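You operate a simulated robot arm through the tools that you are given. There is no shell and no other tool.

The job below is to be done with a simulated robot arm. You get a single attempt, and the scene is never put back.

Task
Push the red book clear, mop up the juice, refill the white mug.
Fine: book thirteen to twenty-three centimetres toward the wall first; blue cloth, then on the orange pad; from the black jug, about half, none spilt; jug back where it stood; other books stay, the black mug stays empty. Set down upright: black jug.

The check looks at the end state, three seconds after you hand in, the way a careful person would. Anything else that was tipped, shoved, dropped, spilled or broken makes it a failure. Flat cloth is picked up by pressing the open fingertips on it (5 to 10 N) and closing them slowly along it; thin cloth reads only 2 to 8 mm in the jaws.

Robot
A 7-joint arm with a two-finger parallel gripper, fixed in place. Base frame: the origin is at the foot of the arm, x ahead of it, y to its left, z up; the work surface is at about z = 750. Lengths are in mm, angles in degrees, forces in N, time in s.
Its first joint turns from -149.0 to 149.0 degrees. Payload 3.43 kg.
The TCP is the grasp point between the finger pads, 30 mm short of the fingertips. In the tool frame z runs along the fingers and y along their closing line. The gripper opens to 94 mm. The fingers are 28 mm wide and 10 mm thick; the gripper's body (50 by 96 mm) begins 55 mm behind the TCP.
Orientation is that of the tool frame in the base frame, as a unit quaternion [w, x, y, z]. With the fingers straight down and closing along the base's y, the tool's x points along the base's -x, its y along +y and its z along -z.

Tools
- The arm moves only by the tool play_rows. Its argument "rows" is a list of rows, each an object (a shift or turn left out is 0, a gripper value left out holds the last) with "linear": the shift along the tool's x, y, z in mm, a list of three; "dr": the turn, a rotation vector about the tool's x, y, z in degrees, a list of three. In form: [{"linear": [dx, dy, dz], "dr": [ax, ay, az]}, ...]. A call has 1 to 20 rows; each row is the pose to reach, as a shift and turn from the pose commanded when the call began, along the tool's axes at that moment. "hand" is the finger opening in mm, from 0 to 94, set as the call begins (left out, the last holds). Each row takes 0.2 s and may step no farther than 50 mm and 8.6 degrees from the row before; otherwise, or with a gripper value out of range, the whole call is refused. Where a pose cannot be reached the arm comes as near as it can. A force on the tool above 90 N (or 10 N above the force at the start of the call, whichever is more), or a blocked arm, ends the call early, and 0.2 s more pass. Each finger travels about 45 mm/s and halts on what it meets, pressing with about 40 N; the grip force reading is that of the motor and also rises with nothing between the fingers. The clock runs only during rows and for 0.2 s after the last one: add rows that repeat a pose to give the fingers time. It gives the time, the measured TCP pose, the force on the tool (base axes), the opening and the grip force at its end, in the units of the frame above (readings bear some noise), with the torque about the TCP (base axes, N m) and any sound that the robot's microphone picked up, and new pictures: "show" is both (left out), scene, wrist or none.
- Cameras (640 x 400 px; columns grow to the right, rows downward): "scene" is fixed at [416, -504.9, 1493.7]; the picture's right is [0.92, -0.38, 0.00], its down [0.28, 0.69, -0.67] and it looks along [0.25, 0.62, 0.75] (base axes); focal length 214 px, centre (320, 200). "wrist" rides on the gripper at [76, 14, -102] in the tool frame; the picture's right is [-0.18, 0.98, 0.00], its down [-0.75, -0.14, -0.64] and it looks along [-0.63, -0.12, 0.77] (tool axes); focal length 243 px, centre (320, 200). There is no depth. A picture from a camera that has moved, and an enlarged one, comes with that camera's place and axes in the base frame and with its lens. The place of the scene camera against the robot may be out by one fixed shift of up to 18 mm in any direction.
- inspect(camera, box): a new picture of the part [left, top, right, bottom] of that camera's present view, enlarged. The clock stands still meanwhile.
- close_job(): hands the job in; it is judged then, once.

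Nothing tells you positions but the pictures and the camera data. Unless the task says otherwise, let go and move clear before handing in.

The tools are called after "Call:" as a command line: name --argument value ..., lists and objects as JSON in quotes. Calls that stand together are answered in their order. play_rows: Moves the arm, as the interface text tells. Its arguments: {"type":"object","properties":{"rows":{"type":"array"},"hand":{"type":"number"},"show":{"type":"string","enum":["both","scene","wrist","none"]}},"required":["rows"]} The other tools are called the same way: inspect (camera, box) takes an enlarged picture of a part of a camera's view; close_job () hands the job in.

At the start:

```text
time: 0.0
position: [158.9, -975.1, 1210.5]
ee_rot: [-0.001, 0.0, 1.0, 0.001]
force: [-0.9, -0.3, -0.2]
wrist_torque: [-0.01, 0.04, -0.01]
finger_gap: 94.1
grip_force: 0.0
```

scene: 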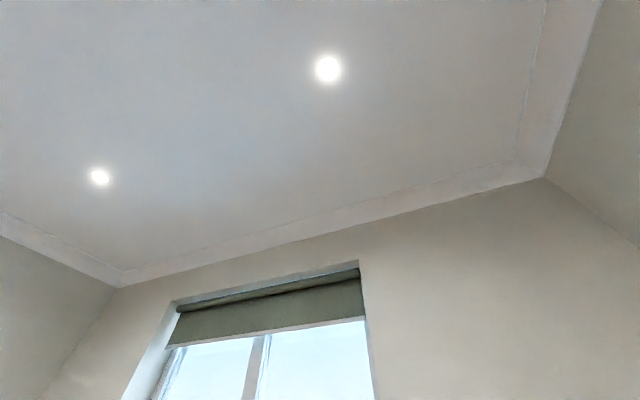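
wrist: 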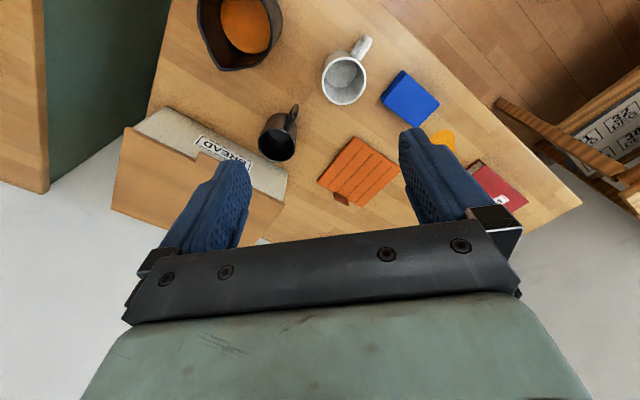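

The scene camera faces the ceiling, so I'll have to rely on the wrist camera. In it I can see the black jug, the white and black mugs, a blue item, an orange pad, a yellow puddle and a red book. I'll enlarge these before moving.

Call:
inspect --camera "wrist" --box '[320, 60, 640, 260]'

Call:
inspect --camera "wrist" --box '[100, 0, 420, 200]'

Call:
inspect --camera "scene" --box '[0, 200, 640, 400]'

```text
2.00 times, centred on (480, 160) of wrist
camera zoom: at [82.7, -960.5, 1312.9], right [0.18, 0.98, 0.0], down [0.75, -0.14, 0.64], along [0.63, -0.12, -0.77], focal length 485 px, centre (0, 280)
```

zoom: 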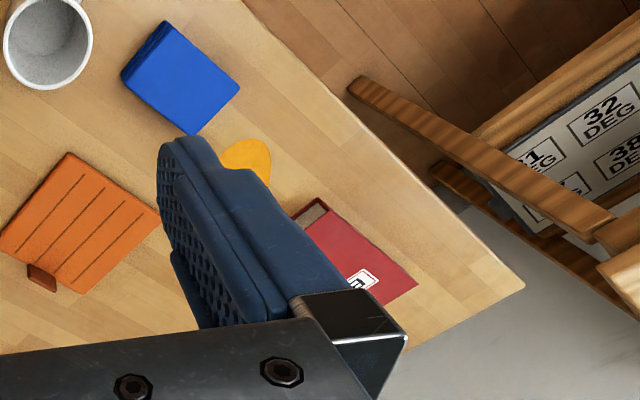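

```text
2.00 times, centred on (260, 100) of wrist
camera zoom: at [82.7, -960.5, 1312.9], right [0.18, 0.98, 0.0], down [0.75, -0.14, 0.64], along [0.63, -0.12, -0.77], focal length 485 px, centre (440, 400)
```

zoom: 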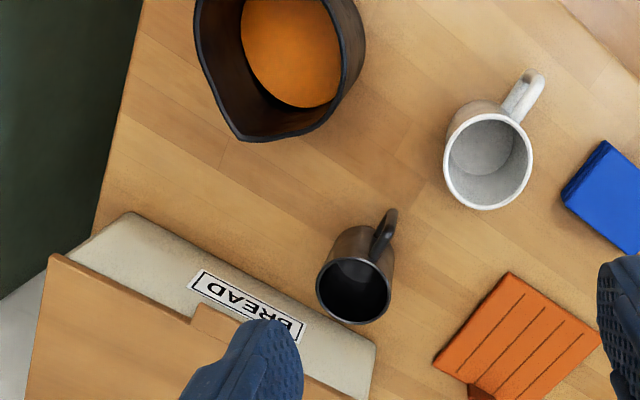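

```text
1.00 times, centred on (320, 300) of scene (not enlarged: the box is as wide or as high as the picture)
camera zoom: at [416.0, -504.9, 1493.7], right [0.92, -0.38, 0.0], down [0.28, 0.69, -0.67], along [0.25, 0.62, 0.75], focal length 214 px, centre (320, 100)
```

zoom: 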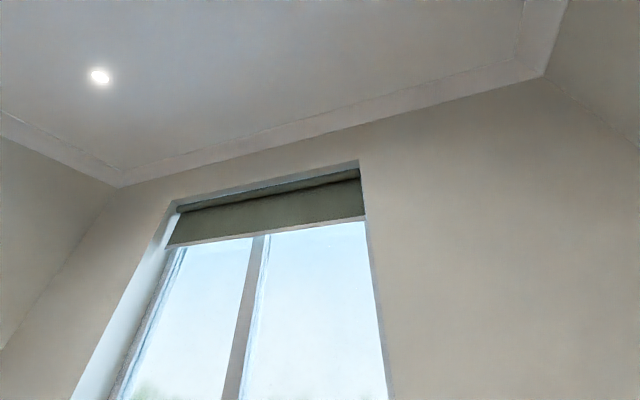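

The scene camera only shows ceiling and window. From the wrist view, I take the table to be turned about 45° to the base, with its near edge about 680 mm out along (1,-1). I'll back up and turn the wrist camera to face the table squarely and find the wall, the other books and the spill.

Call:
play_rows --rows '[{"linear": [-16, 35, -8], "dr": [0, 0, 3.75]}, {"linear": [-32, 70, -16], "dr": [0, 0, 7.5]}, {"linear": [-48, 105, -24], "dr": [0, 0, 11.25]}, {"linear": [-64, 140, -32], "dr": [0, 0, 15]}, {"linear": [-80, 175, -40], "dr": [0, 0, 18.75]}, {"linear": [-96, 210, -48], "dr": [0, 0, 22.5]}, {"linear": [-112, 245, -56], "dr": [0, 0, 26.25]}, {"linear": [-128, 280, -64], "dr": [0, 0, 30]}, {"linear": [-144, 315, -72], "dr": [0, 0, 33.75]}, {"linear": [-160, 350, -80], "dr": [0, 0, 37.5]}, {"linear": [-176, 385, -88], "dr": [0, 0, 41.25]}, {"linear": [-191, 415, -95], "dr": [0, 0, 45]}, {"linear": [-191, 415, -95], "dr": [0, 0, 45]}]' --hand 94 --show "wrist"

```text
time: 2.2
position: [332.6, -676.4, 1221.0]
ee_rot: [0.034, 0.307, 0.95, -0.042]
force: [5.6, -2.4, -6.2]
wrist_torque: [-0.14, 0.27, -0.21]
finger_gap: 93.9
grip_force: 0.1
out of reach, approached as far as the arm can: row 3, 4, 5, 6, 7, 8, 9, 10
stopped in row 10: the force on the tool passed its limit at 100 N (the readings are from after the stop); the commanded pose is now the measured one
camera wrist: at [275.9, -609.2, 1315.2], right [0.72, 0.69, -0.04], down [0.5, -0.49, 0.72], along [0.47, -0.54, -0.7], focal length 243 px, centre (320, 200)
```

wrist: 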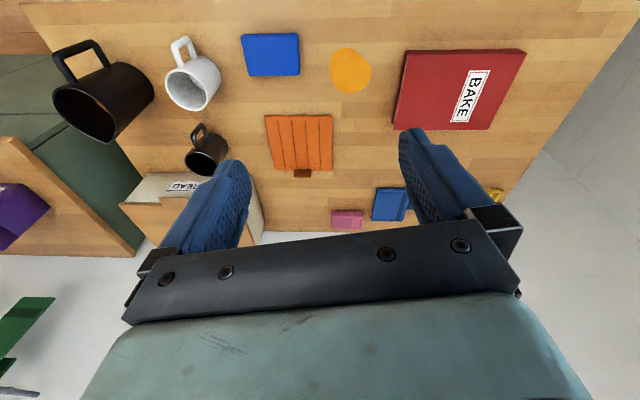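

The move stopped on force partway, with no sound and nothing visibly touched. The view is better now: jug, mugs, cloth, spill and red book labelled "BAKE" are in front, with small coloured books at the back edge. I'll zoom in.

Call:
inspect --camera "wrist" --box '[320, 0, 640, 240]'

Call:
inspect --camera "wrist" --box '[0, 0, 320, 240]'

Call:
inspect --camera "wrist" --box '[230, 10, 410, 130]'

Call:
inspect --camera "wrist" --box '[300, 150, 540, 240]'

```text
1.67 times, centred on (480, 120) of wrist
camera zoom: at [275.9, -609.2, 1315.2], right [0.72, 0.69, -0.04], down [0.5, -0.49, 0.72], along [0.47, -0.54, -0.7], focal length 404 px, centre (53, 333)
```

zoom: 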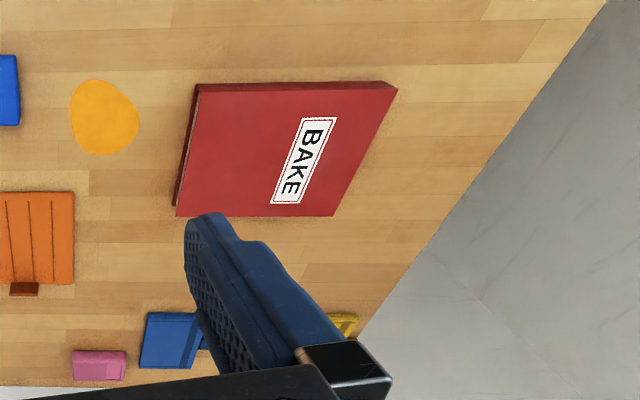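

```text
1.67 times, centred on (160, 120) of wrist
camera zoom: at [275.9, -609.2, 1315.2], right [0.72, 0.69, -0.04], down [0.5, -0.49, 0.72], along [0.47, -0.54, -0.7], focal length 404 px, centre (587, 333)
```

zoom: 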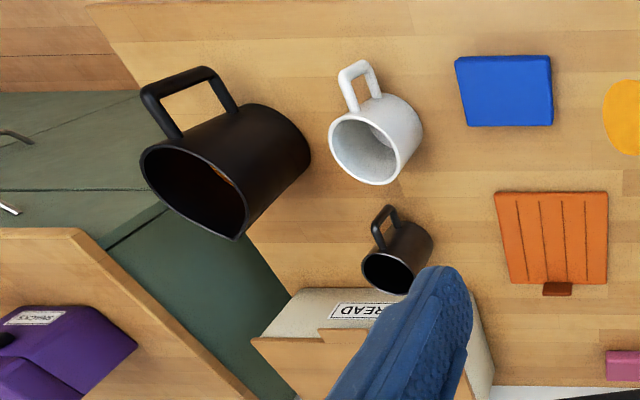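

```text
3.33 times, centred on (320, 70) of wrist
camera zoom: at [275.9, -609.2, 1315.2], right [0.72, 0.69, -0.04], down [0.5, -0.49, 0.72], along [0.47, -0.54, -0.7], focal length 809 px, centre (320, 633)
```

zoom: 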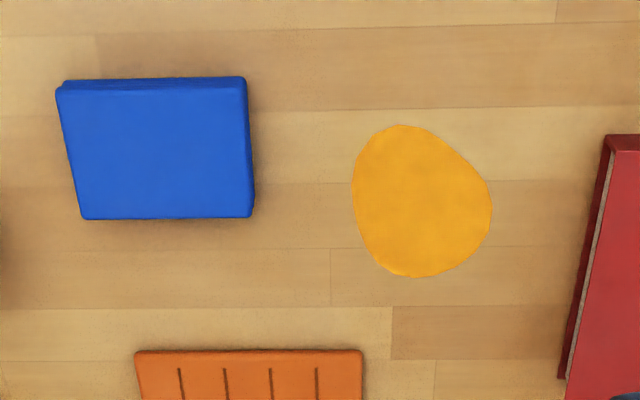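

```text
2.67 times, centred on (420, 195) of wrist
camera zoom: at [275.9, -609.2, 1315.2], right [0.72, 0.69, -0.04], down [0.5, -0.49, 0.72], along [0.47, -0.54, -0.7], focal length 647 px, centre (53, 213)
```

zoom: 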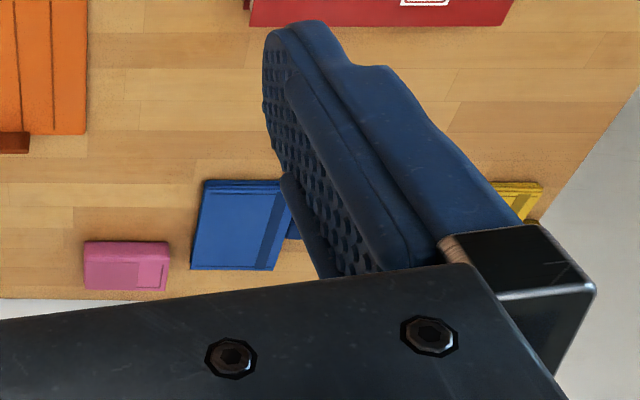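

I take the spill to be near (429,-709), the cloth near (289,-800), the white mug near (203,-938), and the jug spout near (140,-1120,902). I can't yet tell which side the wall is on, so I'll tilt the camera slowly upward to find it.

Call:
play_rows --rows '[{"linear": [0, 0, 0], "dr": [0, -3, 0]}, {"linear": [0, 0, 0], "dr": [0, -6, 0]}, {"linear": [0, 0, 0], "dr": [0, -9, 0]}, {"linear": [0, 0, 0], "dr": [0, -12, 0]}, {"linear": [0, 0, 0], "dr": [0, -15, 0]}, {"linear": [0, 0, 0], "dr": [0, -18, 0]}, {"linear": [0, 0, 0], "dr": [0, -21, 0]}, {"linear": [0, 0, 0], "dr": [0, -24, 0]}, {"linear": [0, 0, 0], "dr": [0, -27, 0]}, {"linear": [0, 0, 0], "dr": [0, -30, 0]}]' --show "both"

```text
time: 4.4
position: [331.7, -676.3, 1221.0]
ee_rot: [0.281, 0.285, 0.909, -0.119]
force: [0.7, 0.1, -0.4]
wrist_torque: [0.0, -0.05, 0.01]
finger_gap: 93.8
grip_force: 0.2
camera wrist: at [244.4, -590.7, 1259.8], right [0.7, 0.71, 0.05], down [0.15, -0.21, 0.97], along [0.7, -0.67, -0.25], focal length 243 px, centre (320, 200)
```

scene: 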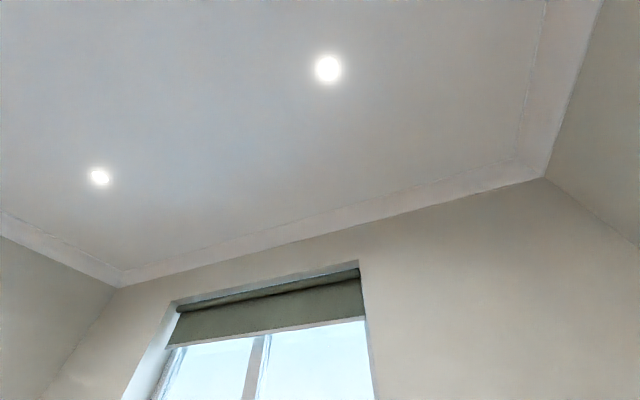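
wrist: 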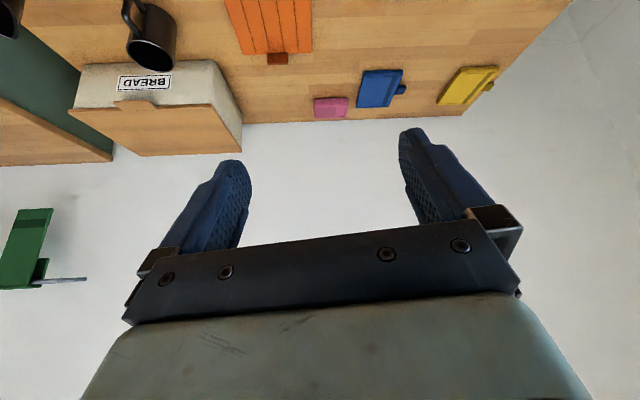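

There is pale wall directly behind the table's back edge, with something green hung on it to the left. I'll zoom in to confirm this and to see the books and the boundary on the right.

Call:
inspect --camera "wrist" --box '[240, 0, 560, 200]'

Call:
inspect --camera "wrist" --box '[440, 0, 640, 300]'

Call:
inspect --camera "wrist" --box '[0, 0, 320, 300]'

```text
2.00 times, centred on (400, 100) of wrist
camera zoom: at [244.4, -590.7, 1259.8], right [0.7, 0.71, 0.05], down [0.15, -0.21, 0.97], along [0.7, -0.67, -0.25], focal length 485 px, centre (160, 400)
```

zoom: 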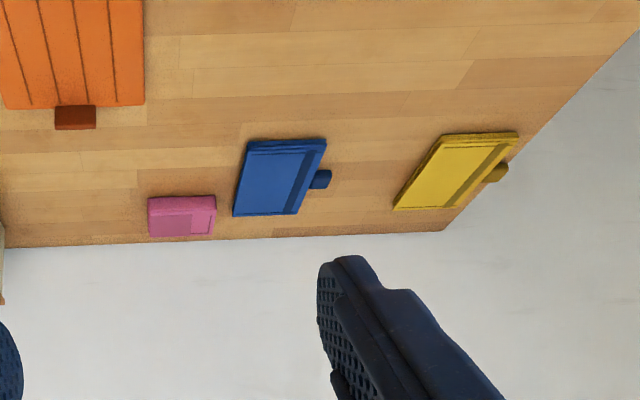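

```text
1.33 times, centred on (540, 150) of wrist
camera zoom: at [244.4, -590.7, 1259.8], right [0.7, 0.71, 0.05], down [0.15, -0.21, 0.97], along [0.7, -0.67, -0.25], focal length 324 px, centre (27, 267)
```

zoom: 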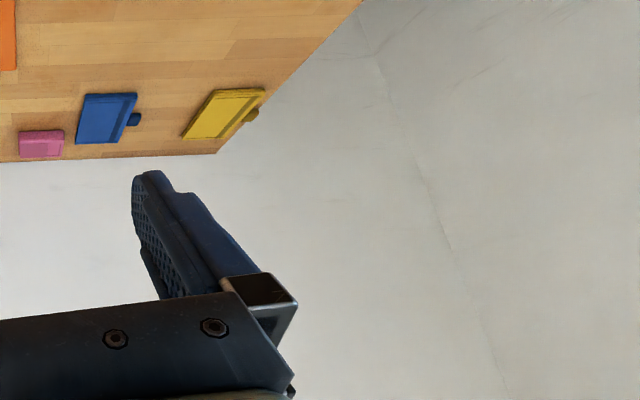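

```text
1.33 times, centred on (160, 150) of wrist
camera zoom: at [244.4, -590.7, 1259.8], right [0.7, 0.71, 0.05], down [0.15, -0.21, 0.97], along [0.7, -0.67, -0.25], focal length 324 px, centre (533, 267)
```

zoom: 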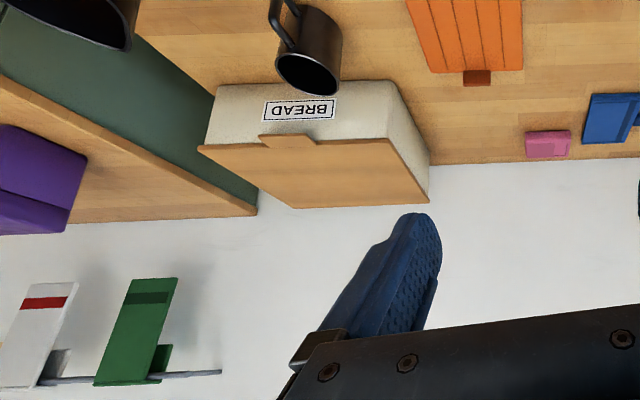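

The wall is directly behind the table's back edge, with boards hanging from a rail on it, so "toward the wall" means straight away from the robot along (1,-1). The book must stop short of the small blue object behind it, so I'll plan a push of about 17 cm. Next I'll straighten the tool square to the table, in front of and above the book.

Call:
play_rows --rows '[{"linear": [5.8, 21, 11.95], "dr": [-0.023, 2.954, 0.818]}, {"linear": [11.6, 42, 23.9], "dr": [-0.046, 5.908, 1.636]}, {"linear": [17.4, 63, 35.85], "dr": [-0.07, 8.86, 2.454]}, {"linear": [23.2, 84, 47.8], "dr": [-0.09, 11.82, 3.27]}, {"linear": [29, 105, 59.75], "dr": [-0.115, 14.77, 4.09]}, {"linear": [34.8, 126, 71.7], "dr": [-0.14, 17.72, 4.91]}, {"linear": [40.6, 147, 83.65], "dr": [-0.16, 20.68, 5.73]}, {"linear": [46.4, 168, 95.6], "dr": [-0.18, 23.63, 6.54]}, {"linear": [52.2, 189, 107.55], "dr": [-0.21, 26.59, 7.36]}, {"linear": [58, 210, 119.5], "dr": [-0.23, 29.54, 8.18]}, {"linear": [63.8, 231, 131.45], "dr": [-0.25, 32.5, 9.0]}, {"linear": [69.6, 252, 143.4], "dr": [-0.28, 35.45, 9.82]}, {"linear": [69.6, 252, 143.4], "dr": [-0.28, 35.45, 9.82]}]' --show "wrist"

```text
time: 7.2
position: [497.3, -494.4, 1048.2]
ee_rot: [-0.001, 0.383, 0.924, -0.001]
force: [0.7, 0.8, -0.3]
wrist_torque: [0.03, 0.0, 0.01]
finger_gap: 93.9
grip_force: 0.1
camera wrist: at [453.5, -429.9, 1151.1], right [0.83, 0.56, 0.0], down [0.43, -0.63, 0.64], along [0.36, -0.53, -0.77], focal length 243 px, centre (320, 200)
```

wrist: 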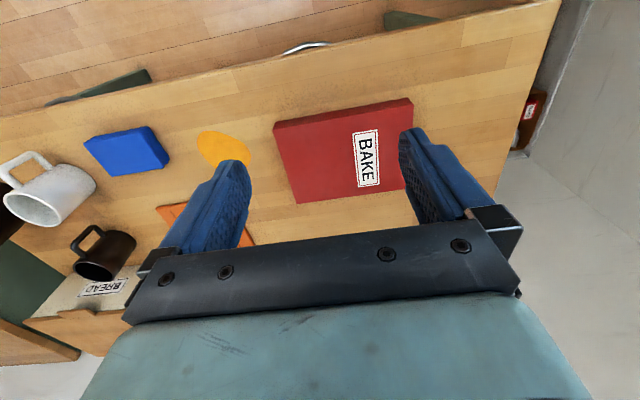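

The tool is now square to the table and upright. I'll zoom in on the book, spill and cloth for edges and thickness.

Call:
inspect --camera "wrist" --box '[250, 70, 450, 220]'

Call:
inspect --camera "wrist" --box '[70, 100, 270, 225]'

Call:
inspect --camera "wrist" --box '[0, 0, 640, 230]'

```text
2.67 times, centred on (350, 145) of wrist
camera zoom: at [453.5, -429.9, 1151.1], right [0.83, 0.56, 0.0], down [0.43, -0.63, 0.64], along [0.36, -0.53, -0.77], focal length 647 px, centre (240, 347)
```

zoom: 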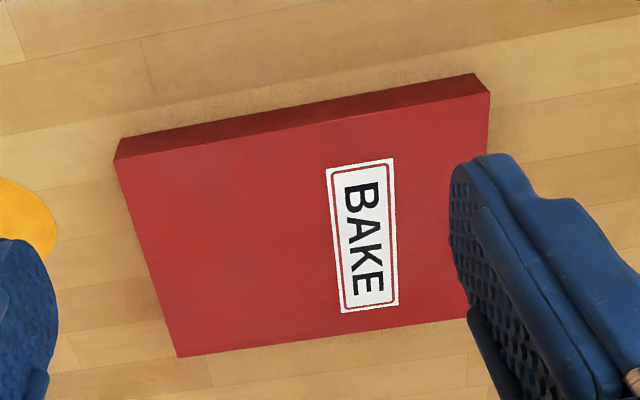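

```text
3.20 times, centred on (170, 162) of wrist
camera zoom: at [453.5, -429.9, 1151.1], right [0.83, 0.56, 0.0], down [0.43, -0.63, 0.64], along [0.36, -0.53, -0.77], focal length 776 px, centre (800, 320)
```

zoom: 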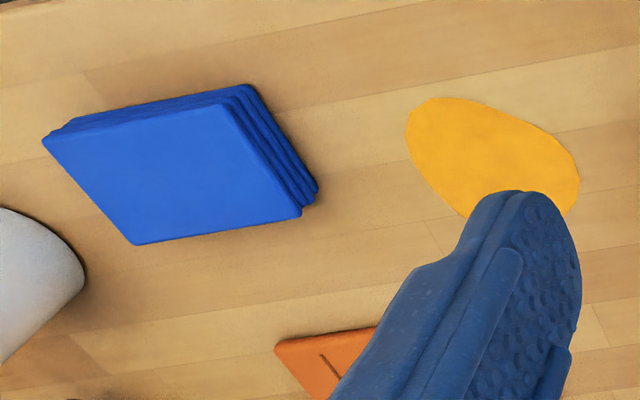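

```text
1.00 times, centred on (320, 115) of wrist (not enlarged: the box is as wide or as high as the picture)
camera zoom: at [453.5, -429.9, 1151.1], right [0.83, 0.56, 0.0], down [0.43, -0.63, 0.64], along [0.36, -0.53, -0.77], focal length 243 px, centre (320, 285)
```

zoom: 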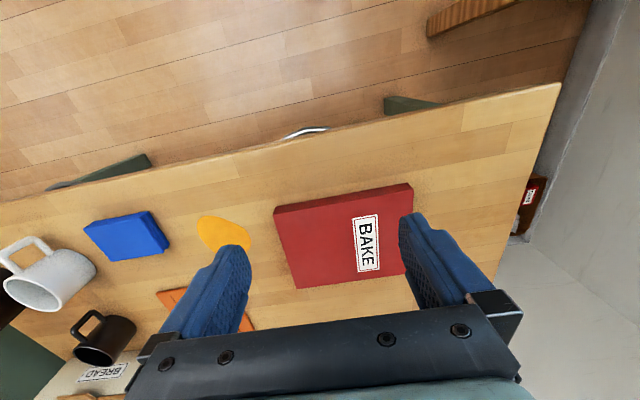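

The red book measures about s 771–932 mm out and w −87 to 131 mm across, and is 30 mm thick (s is depth from the robot, w is along the table). I'll lower the open fingers in front of its near edge, with the tips about 6 mm above the table.

Call:
play_rows --rows '[{"linear": [-4, 3, 30]}, {"linear": [-8, 6, 60]}, {"linear": [-12, 9, 90]}, {"linear": [-16, 12, 120]}, {"linear": [-20, 15, 150]}, {"linear": [-24, 18, 180]}, {"linear": [-26, 20, 205]}, {"linear": [-26, 20, 225]}, {"linear": [-26, 20, 240]}, {"linear": [-26, 20, 252]}, {"linear": [-26, 20, 262]}, {"linear": [-26, 20, 262]}]' --hand 94 --show "wrist"

```text
time: 9.8
position: [527.6, -498.0, 787.8]
ee_rot: [-0.001, 0.383, 0.924, -0.001]
force: [0.2, -0.2, 0.6]
wrist_torque: [-0.01, 0.01, 0.01]
finger_gap: 94.2
grip_force: 0.0
camera wrist: at [485.1, -434.0, 890.1], right [0.83, 0.56, 0.0], down [0.43, -0.63, 0.64], along [0.36, -0.53, -0.77], focal length 243 px, centre (320, 200)
```

wrist: 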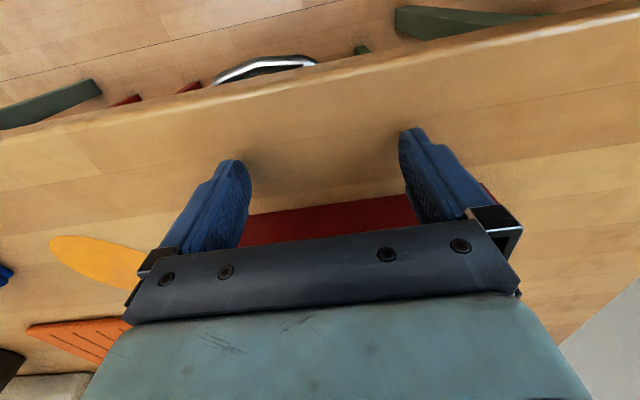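

The fingers are in front of the book's spine, about 30 mm short. I'll push slowly toward the wall.

Call:
play_rows --rows '[{"linear": [-12, 1, 1]}, {"linear": [-22, 1, 1]}, {"linear": [-29, 1, 1]}, {"linear": [-35, 1, 1]}, {"linear": [-41, 1, 1]}, {"linear": [-48, 1, 1]}, {"linear": [-55, 1, 1]}, {"linear": [-62, 1, 1]}, {"linear": [-69, 1, 1]}, {"linear": [-76, 1, 1]}, {"linear": [-83, 1, 1]}, {"linear": [-90, 1, 1]}, {"linear": [-97, 1, 1]}, {"linear": [-104, 1, 1]}]' --show "wrist"

```text
time: 12.8
position: [602.0, -570.8, 787.4]
ee_rot: [0.001, 0.382, 0.924, -0.001]
force: [-1.7, 1.6, 0.9]
wrist_torque: [0.03, 0.04, 0.03]
finger_gap: 94.4
grip_force: 0.0
camera wrist: at [559.5, -507.1, 889.0], right [0.83, 0.56, 0.0], down [0.43, -0.63, 0.64], along [0.36, -0.53, -0.77], focal length 243 px, centre (320, 200)
```

wrist: 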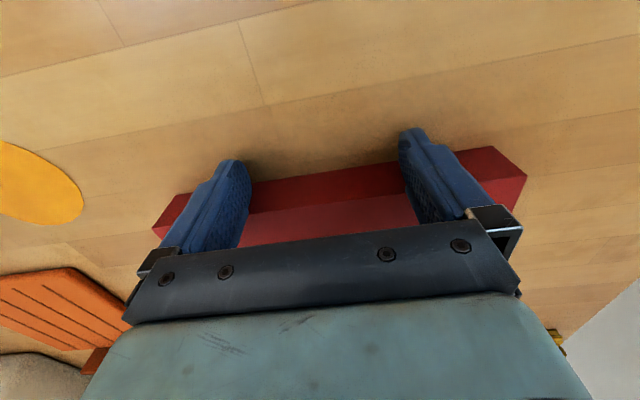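

The book is in contact and has moved about 72 mm square on, with its near edge now at s≈844. I'll continue another 93 mm.

Call:
play_rows --rows '[{"linear": [-7, 0, 0]}, {"linear": [-14, 0, 0]}, {"linear": [-21, 0, 0]}, {"linear": [-28, 0, 0]}, {"linear": [-35, 0, 0]}, {"linear": [-42, 0, 0]}, {"linear": [-49, 0, 0]}, {"linear": [-56, 0, 0]}, {"linear": [-63, 0, 0]}, {"linear": [-70, 0, 0]}, {"linear": [-77, 0, 0]}, {"linear": [-84, 0, 0]}, {"linear": [-89, 0, 0]}, {"linear": [-93, 0, 0]}]' --show "wrist"

```text
time: 15.8
position: [668.1, -637.0, 786.1]
ee_rot: [0.0, 0.382, 0.924, -0.001]
force: [-1.9, 2.9, 0.7]
wrist_torque: [0.1, 0.06, -0.01]
finger_gap: 94.0
grip_force: 0.1
camera wrist: at [625.3, -573.0, 889.1], right [0.83, 0.56, 0.0], down [0.43, -0.63, 0.64], along [0.36, -0.53, -0.77], focal length 243 px, centre (320, 200)
```

wrist: 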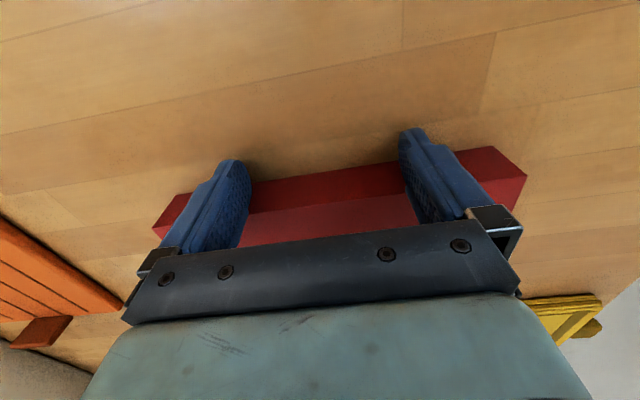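

The book has moved about 165 mm and its near edge is at s≈937. I'll back off, rise and review the table.

Call:
play_rows --rows '[{"linear": [12, 0, 0]}, {"linear": [28, 0, -2]}, {"linear": [45, 0, -20]}, {"linear": [65, -15, -45]}, {"linear": [88, -38, -75]}, {"linear": [112, -64, -105]}, {"linear": [136, -92, -135]}, {"linear": [160, -120, -165]}, {"linear": [184, -148, -195]}, {"linear": [206, -176, -225]}, {"linear": [224, -204, -252]}, {"linear": [233, -222, -274]}, {"linear": [233, -222, -274]}]' --show "wrist"

```text
time: 18.6
position: [346.7, -628.9, 1061.2]
ee_rot: [0.0, 0.382, 0.924, -0.001]
force: [0.5, -0.3, 0.3]
wrist_torque: [-0.01, -0.01, 0.01]
finger_gap: 94.2
grip_force: 0.1
camera wrist: at [303.4, -564.0, 1163.4], right [0.83, 0.56, 0.0], down [0.43, -0.63, 0.64], along [0.36, -0.53, -0.77], focal length 243 px, centre (320, 200)
```

wrist: 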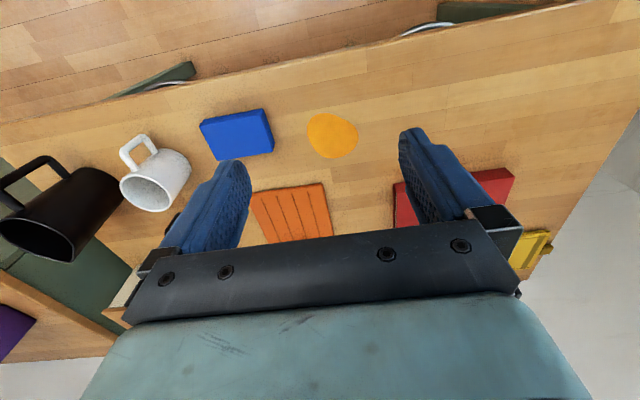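

Call:
inspect --camera "wrist" --box '[180, 90, 380, 215]'

Call:
inspect --camera "wrist" --box '[0, 90, 260, 270]'

Call:
inspect --camera "wrist" --box '[370, 120, 570, 260]'

```text
3.20 times, centred on (280, 152) of wrist
camera zoom: at [303.4, -564.0, 1163.4], right [0.83, 0.56, 0.0], down [0.43, -0.63, 0.64], along [0.36, -0.53, -0.77], focal length 776 px, centre (448, 352)
```

zoom: 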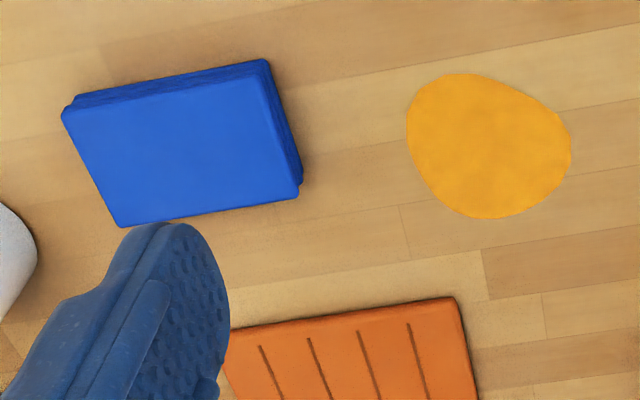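

```text
2.22 times, centred on (130, 180) of wrist
camera zoom: at [303.4, -564.0, 1163.4], right [0.83, 0.56, 0.0], down [0.43, -0.63, 0.64], along [0.36, -0.53, -0.77], focal length 539 px, centre (742, 244)
```

zoom: 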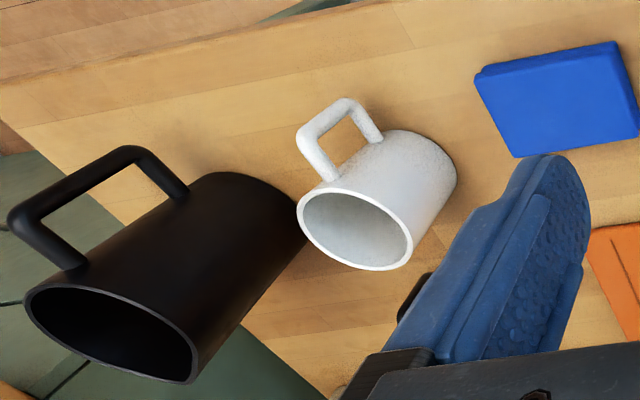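

```text
2.86 times, centred on (470, 190) of wrist
camera zoom: at [303.4, -564.0, 1163.4], right [0.83, 0.56, 0.0], down [0.43, -0.63, 0.64], along [0.36, -0.53, -0.77], focal length 693 px, centre (-109, 229)
```

zoom: 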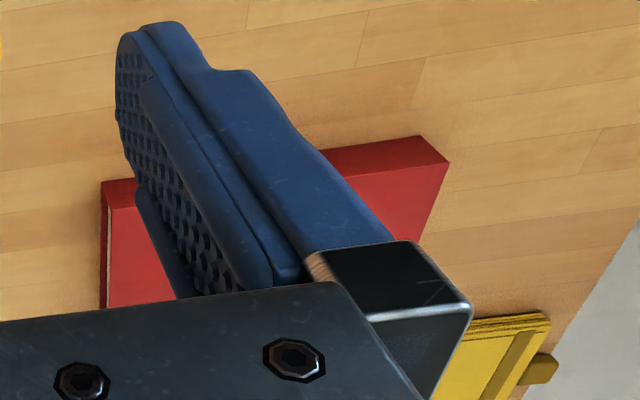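

The book has moved cleanly, and the spill is at s 764–854, w −240 to −152. The cloth is a folded stack about 68×109 mm and 22 mm thick, centred near s 772, w −359. I'll turn the tool 90° to straddle its short side and hover above it.

Call:
play_rows --rows '[{"linear": [-5.5, -10.6, 9.3], "dr": [0, 0, 6]}, {"linear": [-11, -21.3, 18.7], "dr": [0, 0, 12]}, {"linear": [-16.4, -31.9, 28], "dr": [0, 0, 18]}, {"linear": [-21.9, -42.5, 37.3], "dr": [0, 0, 24]}, {"linear": [-27.3, -53.2, 46.7], "dr": [0, 0, 30]}, {"linear": [-32.8, -63.8, 56], "dr": [0, 0, 36]}, {"linear": [-38.3, -74.4, 65.3], "dr": [0, 0, 42]}, {"linear": [-43.7, -85, 74.7], "dr": [0, 0, 48]}, {"linear": [-49.2, -95.7, 84], "dr": [0, 0, 54]}, {"linear": [-54.7, -106.3, 93.3], "dr": [0, 0, 60]}, {"linear": [-60.1, -117, 102.7], "dr": [0, 0, 66]}, {"linear": [-65.6, -127.6, 112], "dr": [0, 0, 72]}, {"linear": [-71.1, -138.2, 121.3], "dr": [0, 0, 78]}, {"linear": [-76.5, -148.9, 130.7], "dr": [0, 0, 84]}, {"linear": [-82, -159.5, 140], "dr": [0, 0, 90]}, {"linear": [-82, -159.5, 140], "dr": [0, 0, 90]}]' --show "wrist"

```text
time: 22.0
position: [291.1, -800.6, 921.3]
ee_rot: [0.0, 0.924, 0.382, 0.0]
force: [0.7, 0.0, 0.4]
wrist_torque: [0.01, -0.01, -0.02]
finger_gap: 93.9
grip_force: 0.0
camera wrist: at [356.4, -756.6, 1023.0], right [0.56, -0.83, 0.0], down [-0.63, -0.43, 0.64], along [-0.53, -0.36, -0.77], focal length 243 px, centre (320, 200)
```

wrist: 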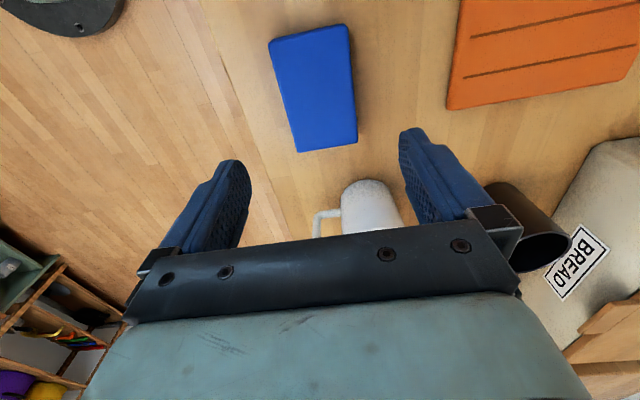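

I'm centred over the cloth (s 738–805, w −413 to −305). I'll look closer to judge how it is folded before going down.

Call:
inspect --camera "wrist" --box '[240, 0, 400, 170]'

Call:
inspect --camera "wrist" --box '[0, 220, 160, 400]'

```text
2.35 times, centred on (320, 85) of wrist
camera zoom: at [356.4, -756.6, 1023.0], right [0.56, -0.83, 0.0], down [-0.63, -0.43, 0.64], along [-0.53, -0.36, -0.77], focal length 571 px, centre (320, 471)
```

zoom: 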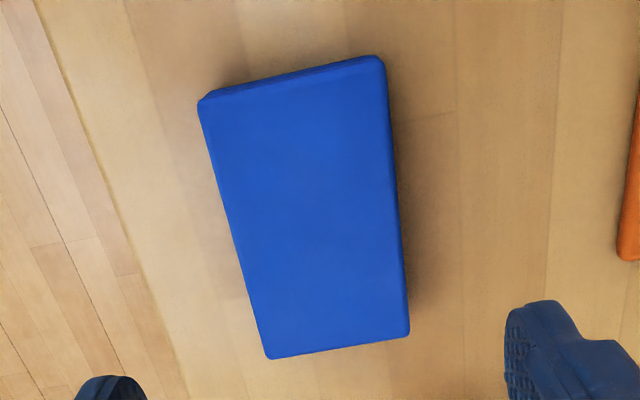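

```text
2.22 times, centred on (80, 310) of wrist
camera zoom: at [356.4, -756.6, 1023.0], right [0.56, -0.83, 0.0], down [-0.63, -0.43, 0.64], along [-0.53, -0.36, -0.77], focal length 539 px, centre (853, -44)
```

zoom: 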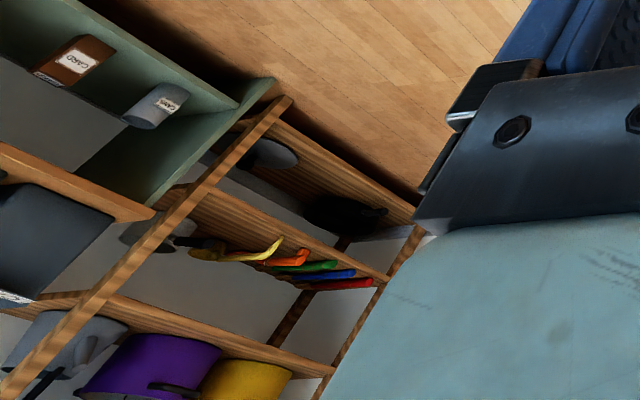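

It looks like a neat folded block about 68 mm wide, so I'll lower the open fingers on either side of it with the tips about 4 mm above the table.

Call:
play_rows --rows '[{"linear": [0, 0, 20]}, {"linear": [0, 0, 40]}, {"linear": [0, 0, 60]}, {"linear": [0, 0, 80]}, {"linear": [0, 0, 98]}, {"linear": [0, 0, 112]}, {"linear": [0, 0, 122]}, {"linear": [0, 0, 130]}, {"linear": [0, 0, 134]}, {"linear": [0, 0, 137]}, {"linear": [0, 0, 137]}]' --hand 94 --show "wrist"

```text
time: 24.4
position: [292.9, -798.9, 784.8]
ee_rot: [0.001, 0.924, 0.383, -0.002]
force: [0.1, 0.3, 0.7]
wrist_torque: [-0.03, -0.01, 0.01]
finger_gap: 94.0
grip_force: 0.2
camera wrist: at [356.1, -756.3, 886.4], right [0.56, -0.83, 0.0], down [-0.63, -0.43, 0.64], along [-0.53, -0.36, -0.77], focal length 243 px, centre (320, 200)
```

wrist: 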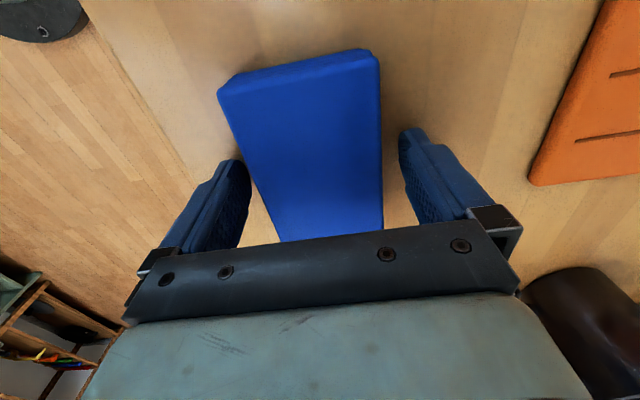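

The fingers straddle the cloth. I'll close gently onto its sides.

Call:
play_rows --rows '[{"linear": [0, 0, 0]}, {"linear": [0, 0, 0]}, {"linear": [0, 0, 0]}, {"linear": [0, 0, 0]}]' --hand 58 --show "wrist"

```text
time: 25.4
position: [292.1, -801.3, 784.6]
ee_rot: [0.001, 0.924, 0.383, -0.001]
force: [1.0, -0.1, 7.1]
wrist_torque: [0.08, -0.03, 0.0]
finger_gap: 68.7
grip_force: 40.6
camera wrist: at [356.1, -756.2, 886.9], right [0.56, -0.83, 0.0], down [-0.63, -0.43, 0.64], along [-0.53, -0.36, -0.77], focal length 243 px, centre (320, 200)
```

wrist: 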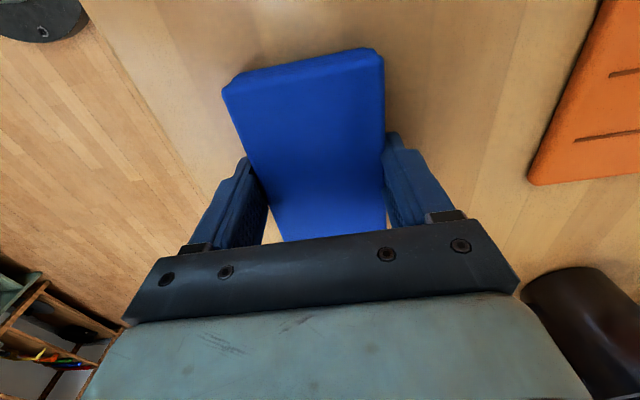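

The cloth behaves like a firm block, gripped at 68.7 mm with 40 N. I'll lift it a little and check the hold.

Call:
play_rows --rows '[{"linear": [0, 0, -4]}, {"linear": [0, 0, -10]}, {"linear": [0, 0, -20]}, {"linear": [0, 0, -32]}, {"linear": [0, 0, -45]}, {"linear": [0, 0, -45]}]' --hand 50 --show "wrist"

```text
time: 26.8
position: [292.1, -801.2, 829.9]
ee_rot: [0.0, 0.924, 0.383, 0.0]
force: [-1.1, 0.4, -0.7]
wrist_torque: [0.01, 0.0, -0.02]
finger_gap: 69.0
grip_force: 40.0
camera wrist: at [356.7, -756.2, 931.7], right [0.56, -0.83, 0.0], down [-0.63, -0.43, 0.64], along [-0.53, -0.36, -0.77], focal length 243 px, centre (320, 200)
```

wrist: 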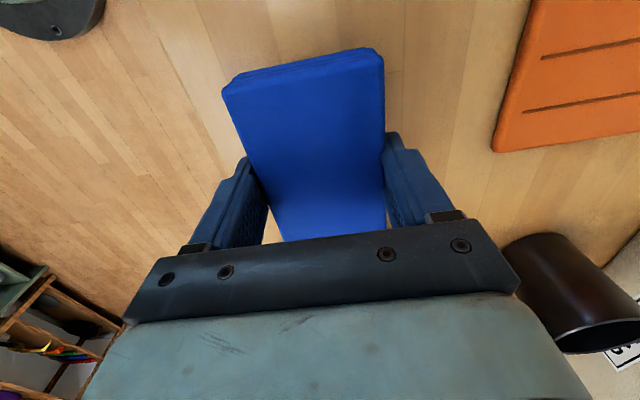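

The cloth is held firmly. I'll carry it over the centre of the spill (s≈809, w≈−197) and lower it close to the surface.

Call:
play_rows --rows '[{"linear": [15, 3, 0]}, {"linear": [35, 8, 0]}, {"linear": [57, 13, 0]}, {"linear": [80, 18, 0]}, {"linear": [103, 23, 0]}, {"linear": [125, 28, 0]}, {"linear": [145, 32, 0]}, {"linear": [158, 35, 0]}, {"linear": [163, 36, 8]}, {"linear": [163, 36, 20]}, {"linear": [163, 36, 30]}, {"linear": [163, 36, 37]}, {"linear": [163, 36, 42]}, {"linear": [163, 36, 44]}]' --show "wrist"

```text
time: 29.8
position: [433.1, -711.3, 785.4]
ee_rot: [0.0, 0.924, 0.383, -0.001]
force: [0.2, 0.1, -0.5]
wrist_torque: [0.02, 0.0, -0.02]
finger_gap: 68.7
grip_force: 40.1
camera wrist: at [496.9, -666.4, 887.3], right [0.56, -0.83, 0.0], down [-0.63, -0.43, 0.64], along [-0.53, -0.36, -0.77], focal length 243 px, centre (320, 200)
```

wrist: 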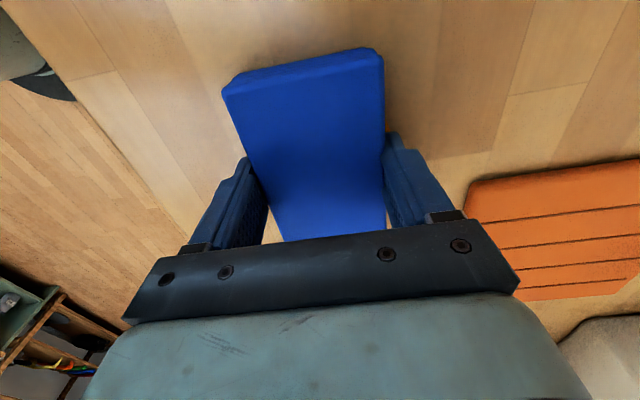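

The cloth is over the spill and just touching. I'll press gently and read the force.

Call:
play_rows --rows '[{"linear": [0, 0, 1]}, {"linear": [0, 0, 2]}, {"linear": [0, 0, 2]}]' --show "none"

```text
time: 30.6
position: [431.1, -711.0, 783.4]
ee_rot: [0.002, 0.924, 0.383, -0.001]
force: [-0.5, -1.9, 26.0]
wrist_torque: [0.31, 0.15, 0.02]
finger_gap: 68.7
grip_force: 39.8
```

The pressure is 26 N at 2 mm down, which is a bit stiff. I'll ease up to roughly 10 N and rub over the whole spill area.

Call:
play_rows --rows '[{"linear": [0, 0, -1.2]}, {"linear": [0, 12, -1.2]}, {"linear": [0, 24, -1.2]}, {"linear": [0, 36, -1.2]}, {"linear": [12, 36, -1.2]}, {"linear": [24, 30, -1.2]}, {"linear": [24, 15, -1.2]}, {"linear": [24, 0, -1.2]}, {"linear": [24, -15, -1.2]}, {"linear": [24, -30, -1.2]}, {"linear": [12, -36, -1.2]}, {"linear": [0, -36, -1.2]}, {"linear": [-12, -36, -1.2]}, {"linear": [-24, -28, -1.2]}, {"linear": [-24, -14, -1.2]}, {"linear": [-24, 0, -1.2]}, {"linear": [-24, 14, -1.2]}, {"linear": [-24, 28, -1.2]}, {"linear": [-12, 28, -1.2]}, {"linear": [0, 14, -1.2]}]' --show "wrist"

```text
time: 34.8
position: [442.7, -719.7, 785.0]
ee_rot: [0.002, 0.924, 0.383, 0.0]
force: [0.6, -6.9, 14.3]
wrist_torque: [0.03, 0.16, 0.07]
finger_gap: 68.8
grip_force: 39.5
camera wrist: at [506.8, -676.3, 886.8], right [0.56, -0.83, 0.0], down [-0.63, -0.43, 0.64], along [-0.53, -0.37, -0.77], focal length 243 px, centre (320, 200)
```

wrist: 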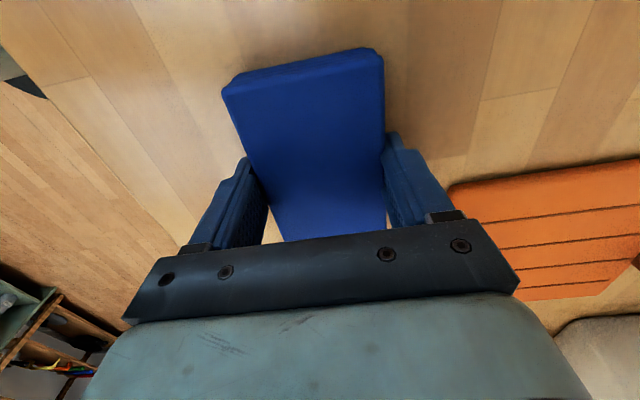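

The cloth has darkened, so it is taking up juice, and no yellow shows around it. I'll do one more pass, then lift to check underneath.

Call:
play_rows --rows '[{"linear": [0, -12, 0]}, {"linear": [0, -24, 0]}, {"linear": [0, -36, 0]}, {"linear": [0, -48, 0]}, {"linear": [14, -48, 0]}, {"linear": [28, -44, 0]}, {"linear": [30, -30, 0]}, {"linear": [30, -15, 0]}, {"linear": [30, 0, 0]}, {"linear": [28, 15, 0]}, {"linear": [14, 22, 0]}, {"linear": [0, 22, 0]}, {"linear": [-14, 22, 0]}, {"linear": [-28, 14, 0]}, {"linear": [-28, 0, 0]}, {"linear": [-28, -15, 0]}, {"linear": [-28, -30, 0]}, {"linear": [-28, -44, 0]}, {"linear": [-14, -30, 0]}, {"linear": [0, -14, 0]}]' --show "none"

Call:
play_rows --rows '[{"linear": [0, 0, -4]}, {"linear": [0, 0, -12]}, {"linear": [0, 0, -26]}, {"linear": [10, 0, -45]}, {"linear": [35, -5, -70]}, {"linear": [65, -10, -100]}, {"linear": [95, -15, -130]}, {"linear": [120, -20, -155]}, {"linear": [140, -20, -175]}, {"linear": [150, -20, -185]}, {"linear": [150, -20, -185]}]' --show "wrist"

```text
time: 39.0
position: [431.1, -709.6, 783.8]
ee_rot: [0.001, 0.924, 0.383, -0.001]
force: [-5.1, 0.2, 10.1]
wrist_torque: [0.0, 0.1, -0.03]
finger_gap: 68.8
grip_force: 39.8
```

```text
time: 41.4
position: [525.3, -590.1, 969.5]
ee_rot: [0.0, 0.924, 0.382, -0.001]
force: [-0.3, -0.5, -1.3]
wrist_torque: [-0.03, 0.01, 0.04]
finger_gap: 69.0
grip_force: 40.1
camera wrist: at [589.5, -546.2, 1072.0], right [0.56, -0.83, 0.0], down [-0.63, -0.43, 0.64], along [-0.53, -0.36, -0.77], focal length 243 px, centre (320, 200)
```

wrist: 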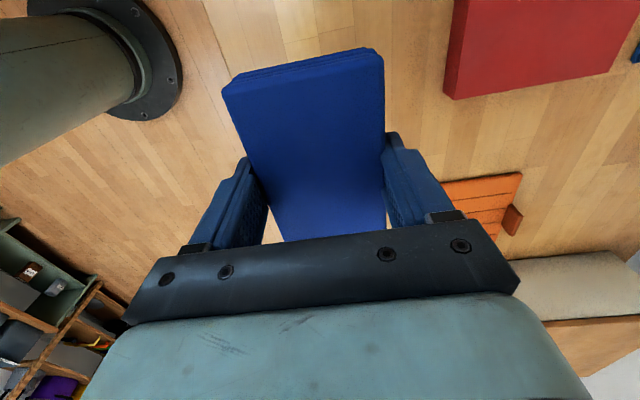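

The old spill spot is hidden behind the cloth in this view. I'll shift sideways to see it.

Call:
play_rows --rows '[{"linear": [0, -20, -5]}, {"linear": [0, -45, -12]}, {"linear": [0, -70, -20]}, {"linear": [0, -95, -28]}, {"linear": [0, -120, -35]}, {"linear": [0, -140, -40]}, {"linear": [0, -140, -40]}]' --show "wrist"

```text
time: 43.0
position: [423.9, -491.0, 1009.4]
ee_rot: [0.001, 0.924, 0.383, -0.002]
force: [-0.1, 0.0, 0.0]
wrist_torque: [-0.01, 0.02, -0.01]
finger_gap: 68.7
grip_force: 39.9
camera wrist: at [489.9, -446.7, 1111.3], right [0.56, -0.83, 0.0], down [-0.63, -0.43, 0.64], along [-0.53, -0.36, -0.77], focal length 243 px, centre (320, 200)
```

wrist: 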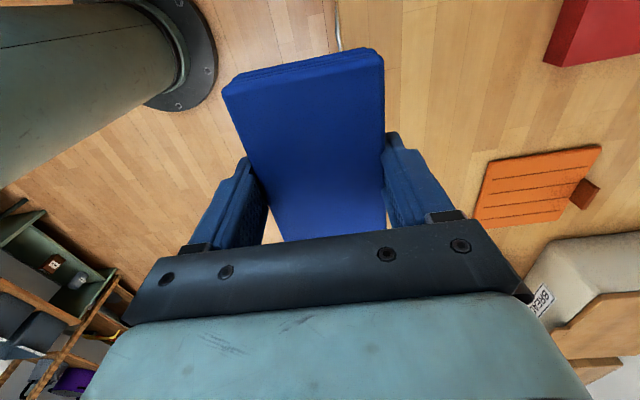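

Call:
inspect --camera "wrist" --box '[370, 60, 530, 200]'

Call:
inspect --camera "wrist" --box '[460, 120, 640, 340]'

```text
2.86 times, centred on (450, 130) of wrist
camera zoom: at [489.9, -446.7, 1111.3], right [0.56, -0.83, 0.0], down [-0.63, -0.43, 0.64], along [-0.53, -0.36, -0.77], focal length 693 px, centre (-51, 400)
```

zoom: 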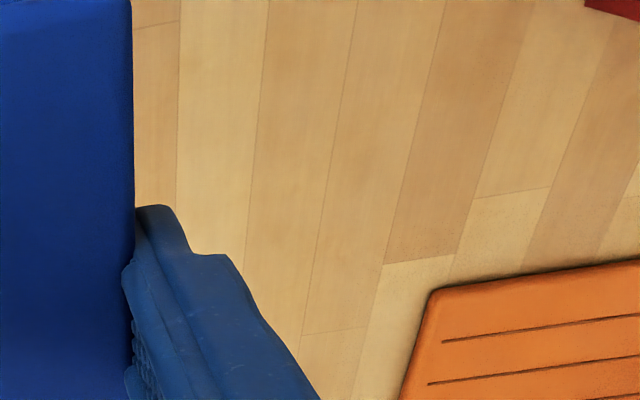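

```text
1.82 times, centred on (550, 230) of wrist
camera zoom: at [489.9, -446.7, 1111.3], right [0.56, -0.83, 0.0], down [-0.63, -0.43, 0.64], along [-0.53, -0.36, -0.77], focal length 441 px, centre (-98, 146)
```

zoom: 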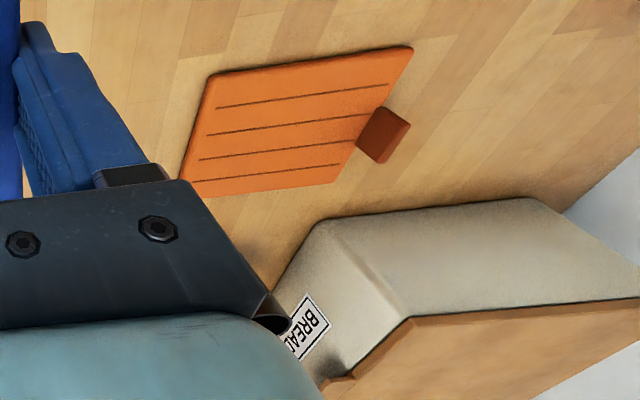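

The spill spot is clean wood. The orange pad spans about s 905–1071, w −232 to −400. It sits near the reach limit, so I'll carry the cloth over it with about 10° of outward tilt.

Call:
play_rows --rows '[{"linear": [-15, 17.5, 8.8], "dr": [-0.55, 0, 0]}, {"linear": [-30, 35, 17.7], "dr": [-1.1, 0, 0]}, {"linear": [-44.8, 52.5, 26.5], "dr": [-1.7, 0, 0]}, {"linear": [-59.7, 70, 35.3], "dr": [-2.2, 0, 0]}, {"linear": [-74.6, 87.5, 44.2], "dr": [-2.8, 0, 0]}, {"linear": [-89.5, 105, 53], "dr": [-3.3, 0, 0]}, {"linear": [-104.5, 122.5, 61.8], "dr": [-3.9, 0, 0]}, {"linear": [-119.4, 140, 70.7], "dr": [-4.4, 0, 0]}, {"linear": [-134.3, 157.5, 79.5], "dr": [-5, 0, 0]}, {"linear": [-149.2, 175, 88.3], "dr": [-5.6, 0, 0]}, {"linear": [-164.1, 192.5, 97.2], "dr": [-6.1, 0, 0]}, {"linear": [-179, 210, 106], "dr": [-6.7, 0, 0]}, {"linear": [-194, 227.5, 114.8], "dr": [-7.2, 0, 0]}, {"linear": [-209, 245, 123.7], "dr": [-7.8, 0, 0]}, {"linear": [-224, 262.5, 132.5], "dr": [-8.3, 0, 0]}, {"linear": [-239, 280, 141.3], "dr": [-8.9, 0, 0]}, {"linear": [-254, 297.5, 150], "dr": [-9.4, 0, 0]}, {"linear": [-268.6, 315, 159], "dr": [-10, 0, 0]}, {"linear": [-268.6, 315, 159], "dr": [-10, 0, 0]}]' --show "wrist"

```text
time: 47.0
position: [457.7, -904.9, 850.1]
ee_rot: [0.081, 0.92, 0.381, 0.033]
force: [-0.3, -1.3, 0.3]
wrist_torque: [0.02, -0.02, 0.0]
finger_gap: 68.6
grip_force: 40.4
camera wrist: at [510.7, -847.4, 953.8], right [0.55, -0.81, 0.17], down [-0.71, -0.35, 0.61], along [-0.43, -0.46, -0.77], focal length 243 px, centre (320, 200)
```

wrist: 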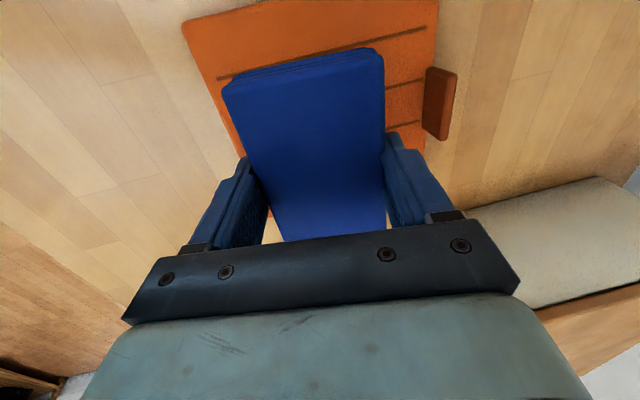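

The cloth is centred over the pad with no reach problem. I'll lower it slowly onto the pad.

Call:
play_rows --rows '[{"linear": [0, 2, 10]}, {"linear": [0, 3, 20]}, {"linear": [0, 3, 29]}, {"linear": [0, 2, 36]}, {"linear": [0, 1, 41]}, {"linear": [0, 0, 44]}, {"linear": [0, 0, 45]}, {"linear": [0, 0, 45]}]' --show "wrist"

```text
time: 48.8
position: [463.7, -909.5, 806.2]
ee_rot: [0.081, 0.921, 0.38, 0.032]
force: [-0.3, -0.3, 0.1]
wrist_torque: [0.01, -0.01, -0.01]
finger_gap: 69.0
grip_force: 39.9
camera wrist: at [515.8, -852.6, 909.4], right [0.55, -0.81, 0.17], down [-0.71, -0.35, 0.61], along [-0.43, -0.46, -0.77], focal length 243 px, centre (320, 200)
```

wrist: 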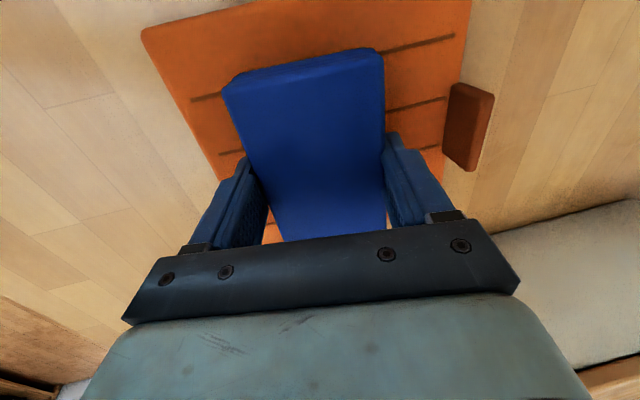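

Call:
play_rows --rows '[{"linear": [0, -0.3, 1.5]}, {"linear": [0, -0.5, 3]}, {"linear": [0, -0.7, 4]}, {"linear": [0, -0.7, 4]}]' --show "none"

```text
time: 49.8
position: [464.4, -910.4, 802.2]
ee_rot: [0.081, 0.92, 0.382, 0.033]
force: [0.2, -0.5, -0.1]
wrist_torque: [0.01, -0.04, 0.0]
finger_gap: 68.7
grip_force: 39.7
```

Call:
play_rows --rows '[{"linear": [0, -0.2, 1]}, {"linear": [0, -0.35, 2]}, {"linear": [0, -0.35, 2]}]' --show "none"

Call:
play_rows --rows '[{"linear": [0, -0.2, 1]}, {"linear": [0, -0.35, 2]}, {"linear": [0, -0.35, 2]}]' --show "none"

```text
time: 50.6
position: [463.7, -910.7, 801.8]
ee_rot: [0.082, 0.92, 0.381, 0.033]
force: [1.4, -1.1, 20.7]
wrist_torque: [0.48, 0.25, -0.03]
finger_gap: 68.9
grip_force: 40.0
```

```text
time: 51.4
position: [462.9, -909.6, 802.3]
ee_rot: [0.083, 0.92, 0.381, 0.032]
force: [1.2, -4.0, 49.7]
wrist_torque: [1.07, 0.8, 0.03]
finger_gap: 68.9
grip_force: 40.0
```

The cloth is in contact with the pad, though I overpressed slightly. I'll ease off to a light touch before opening.

Call:
play_rows --rows '[{"linear": [0, 0.3, -1.8]}, {"linear": [0, 0.6, -3.6]}, {"linear": [0, 0.6, -3.6]}]' --show "none"

```text
time: 52.2
position: [463.3, -909.2, 801.8]
ee_rot: [0.08, 0.92, 0.381, 0.033]
force: [-0.6, -0.3, 20.8]
wrist_torque: [0.34, 0.49, 0.01]
finger_gap: 68.6
grip_force: 40.3
```

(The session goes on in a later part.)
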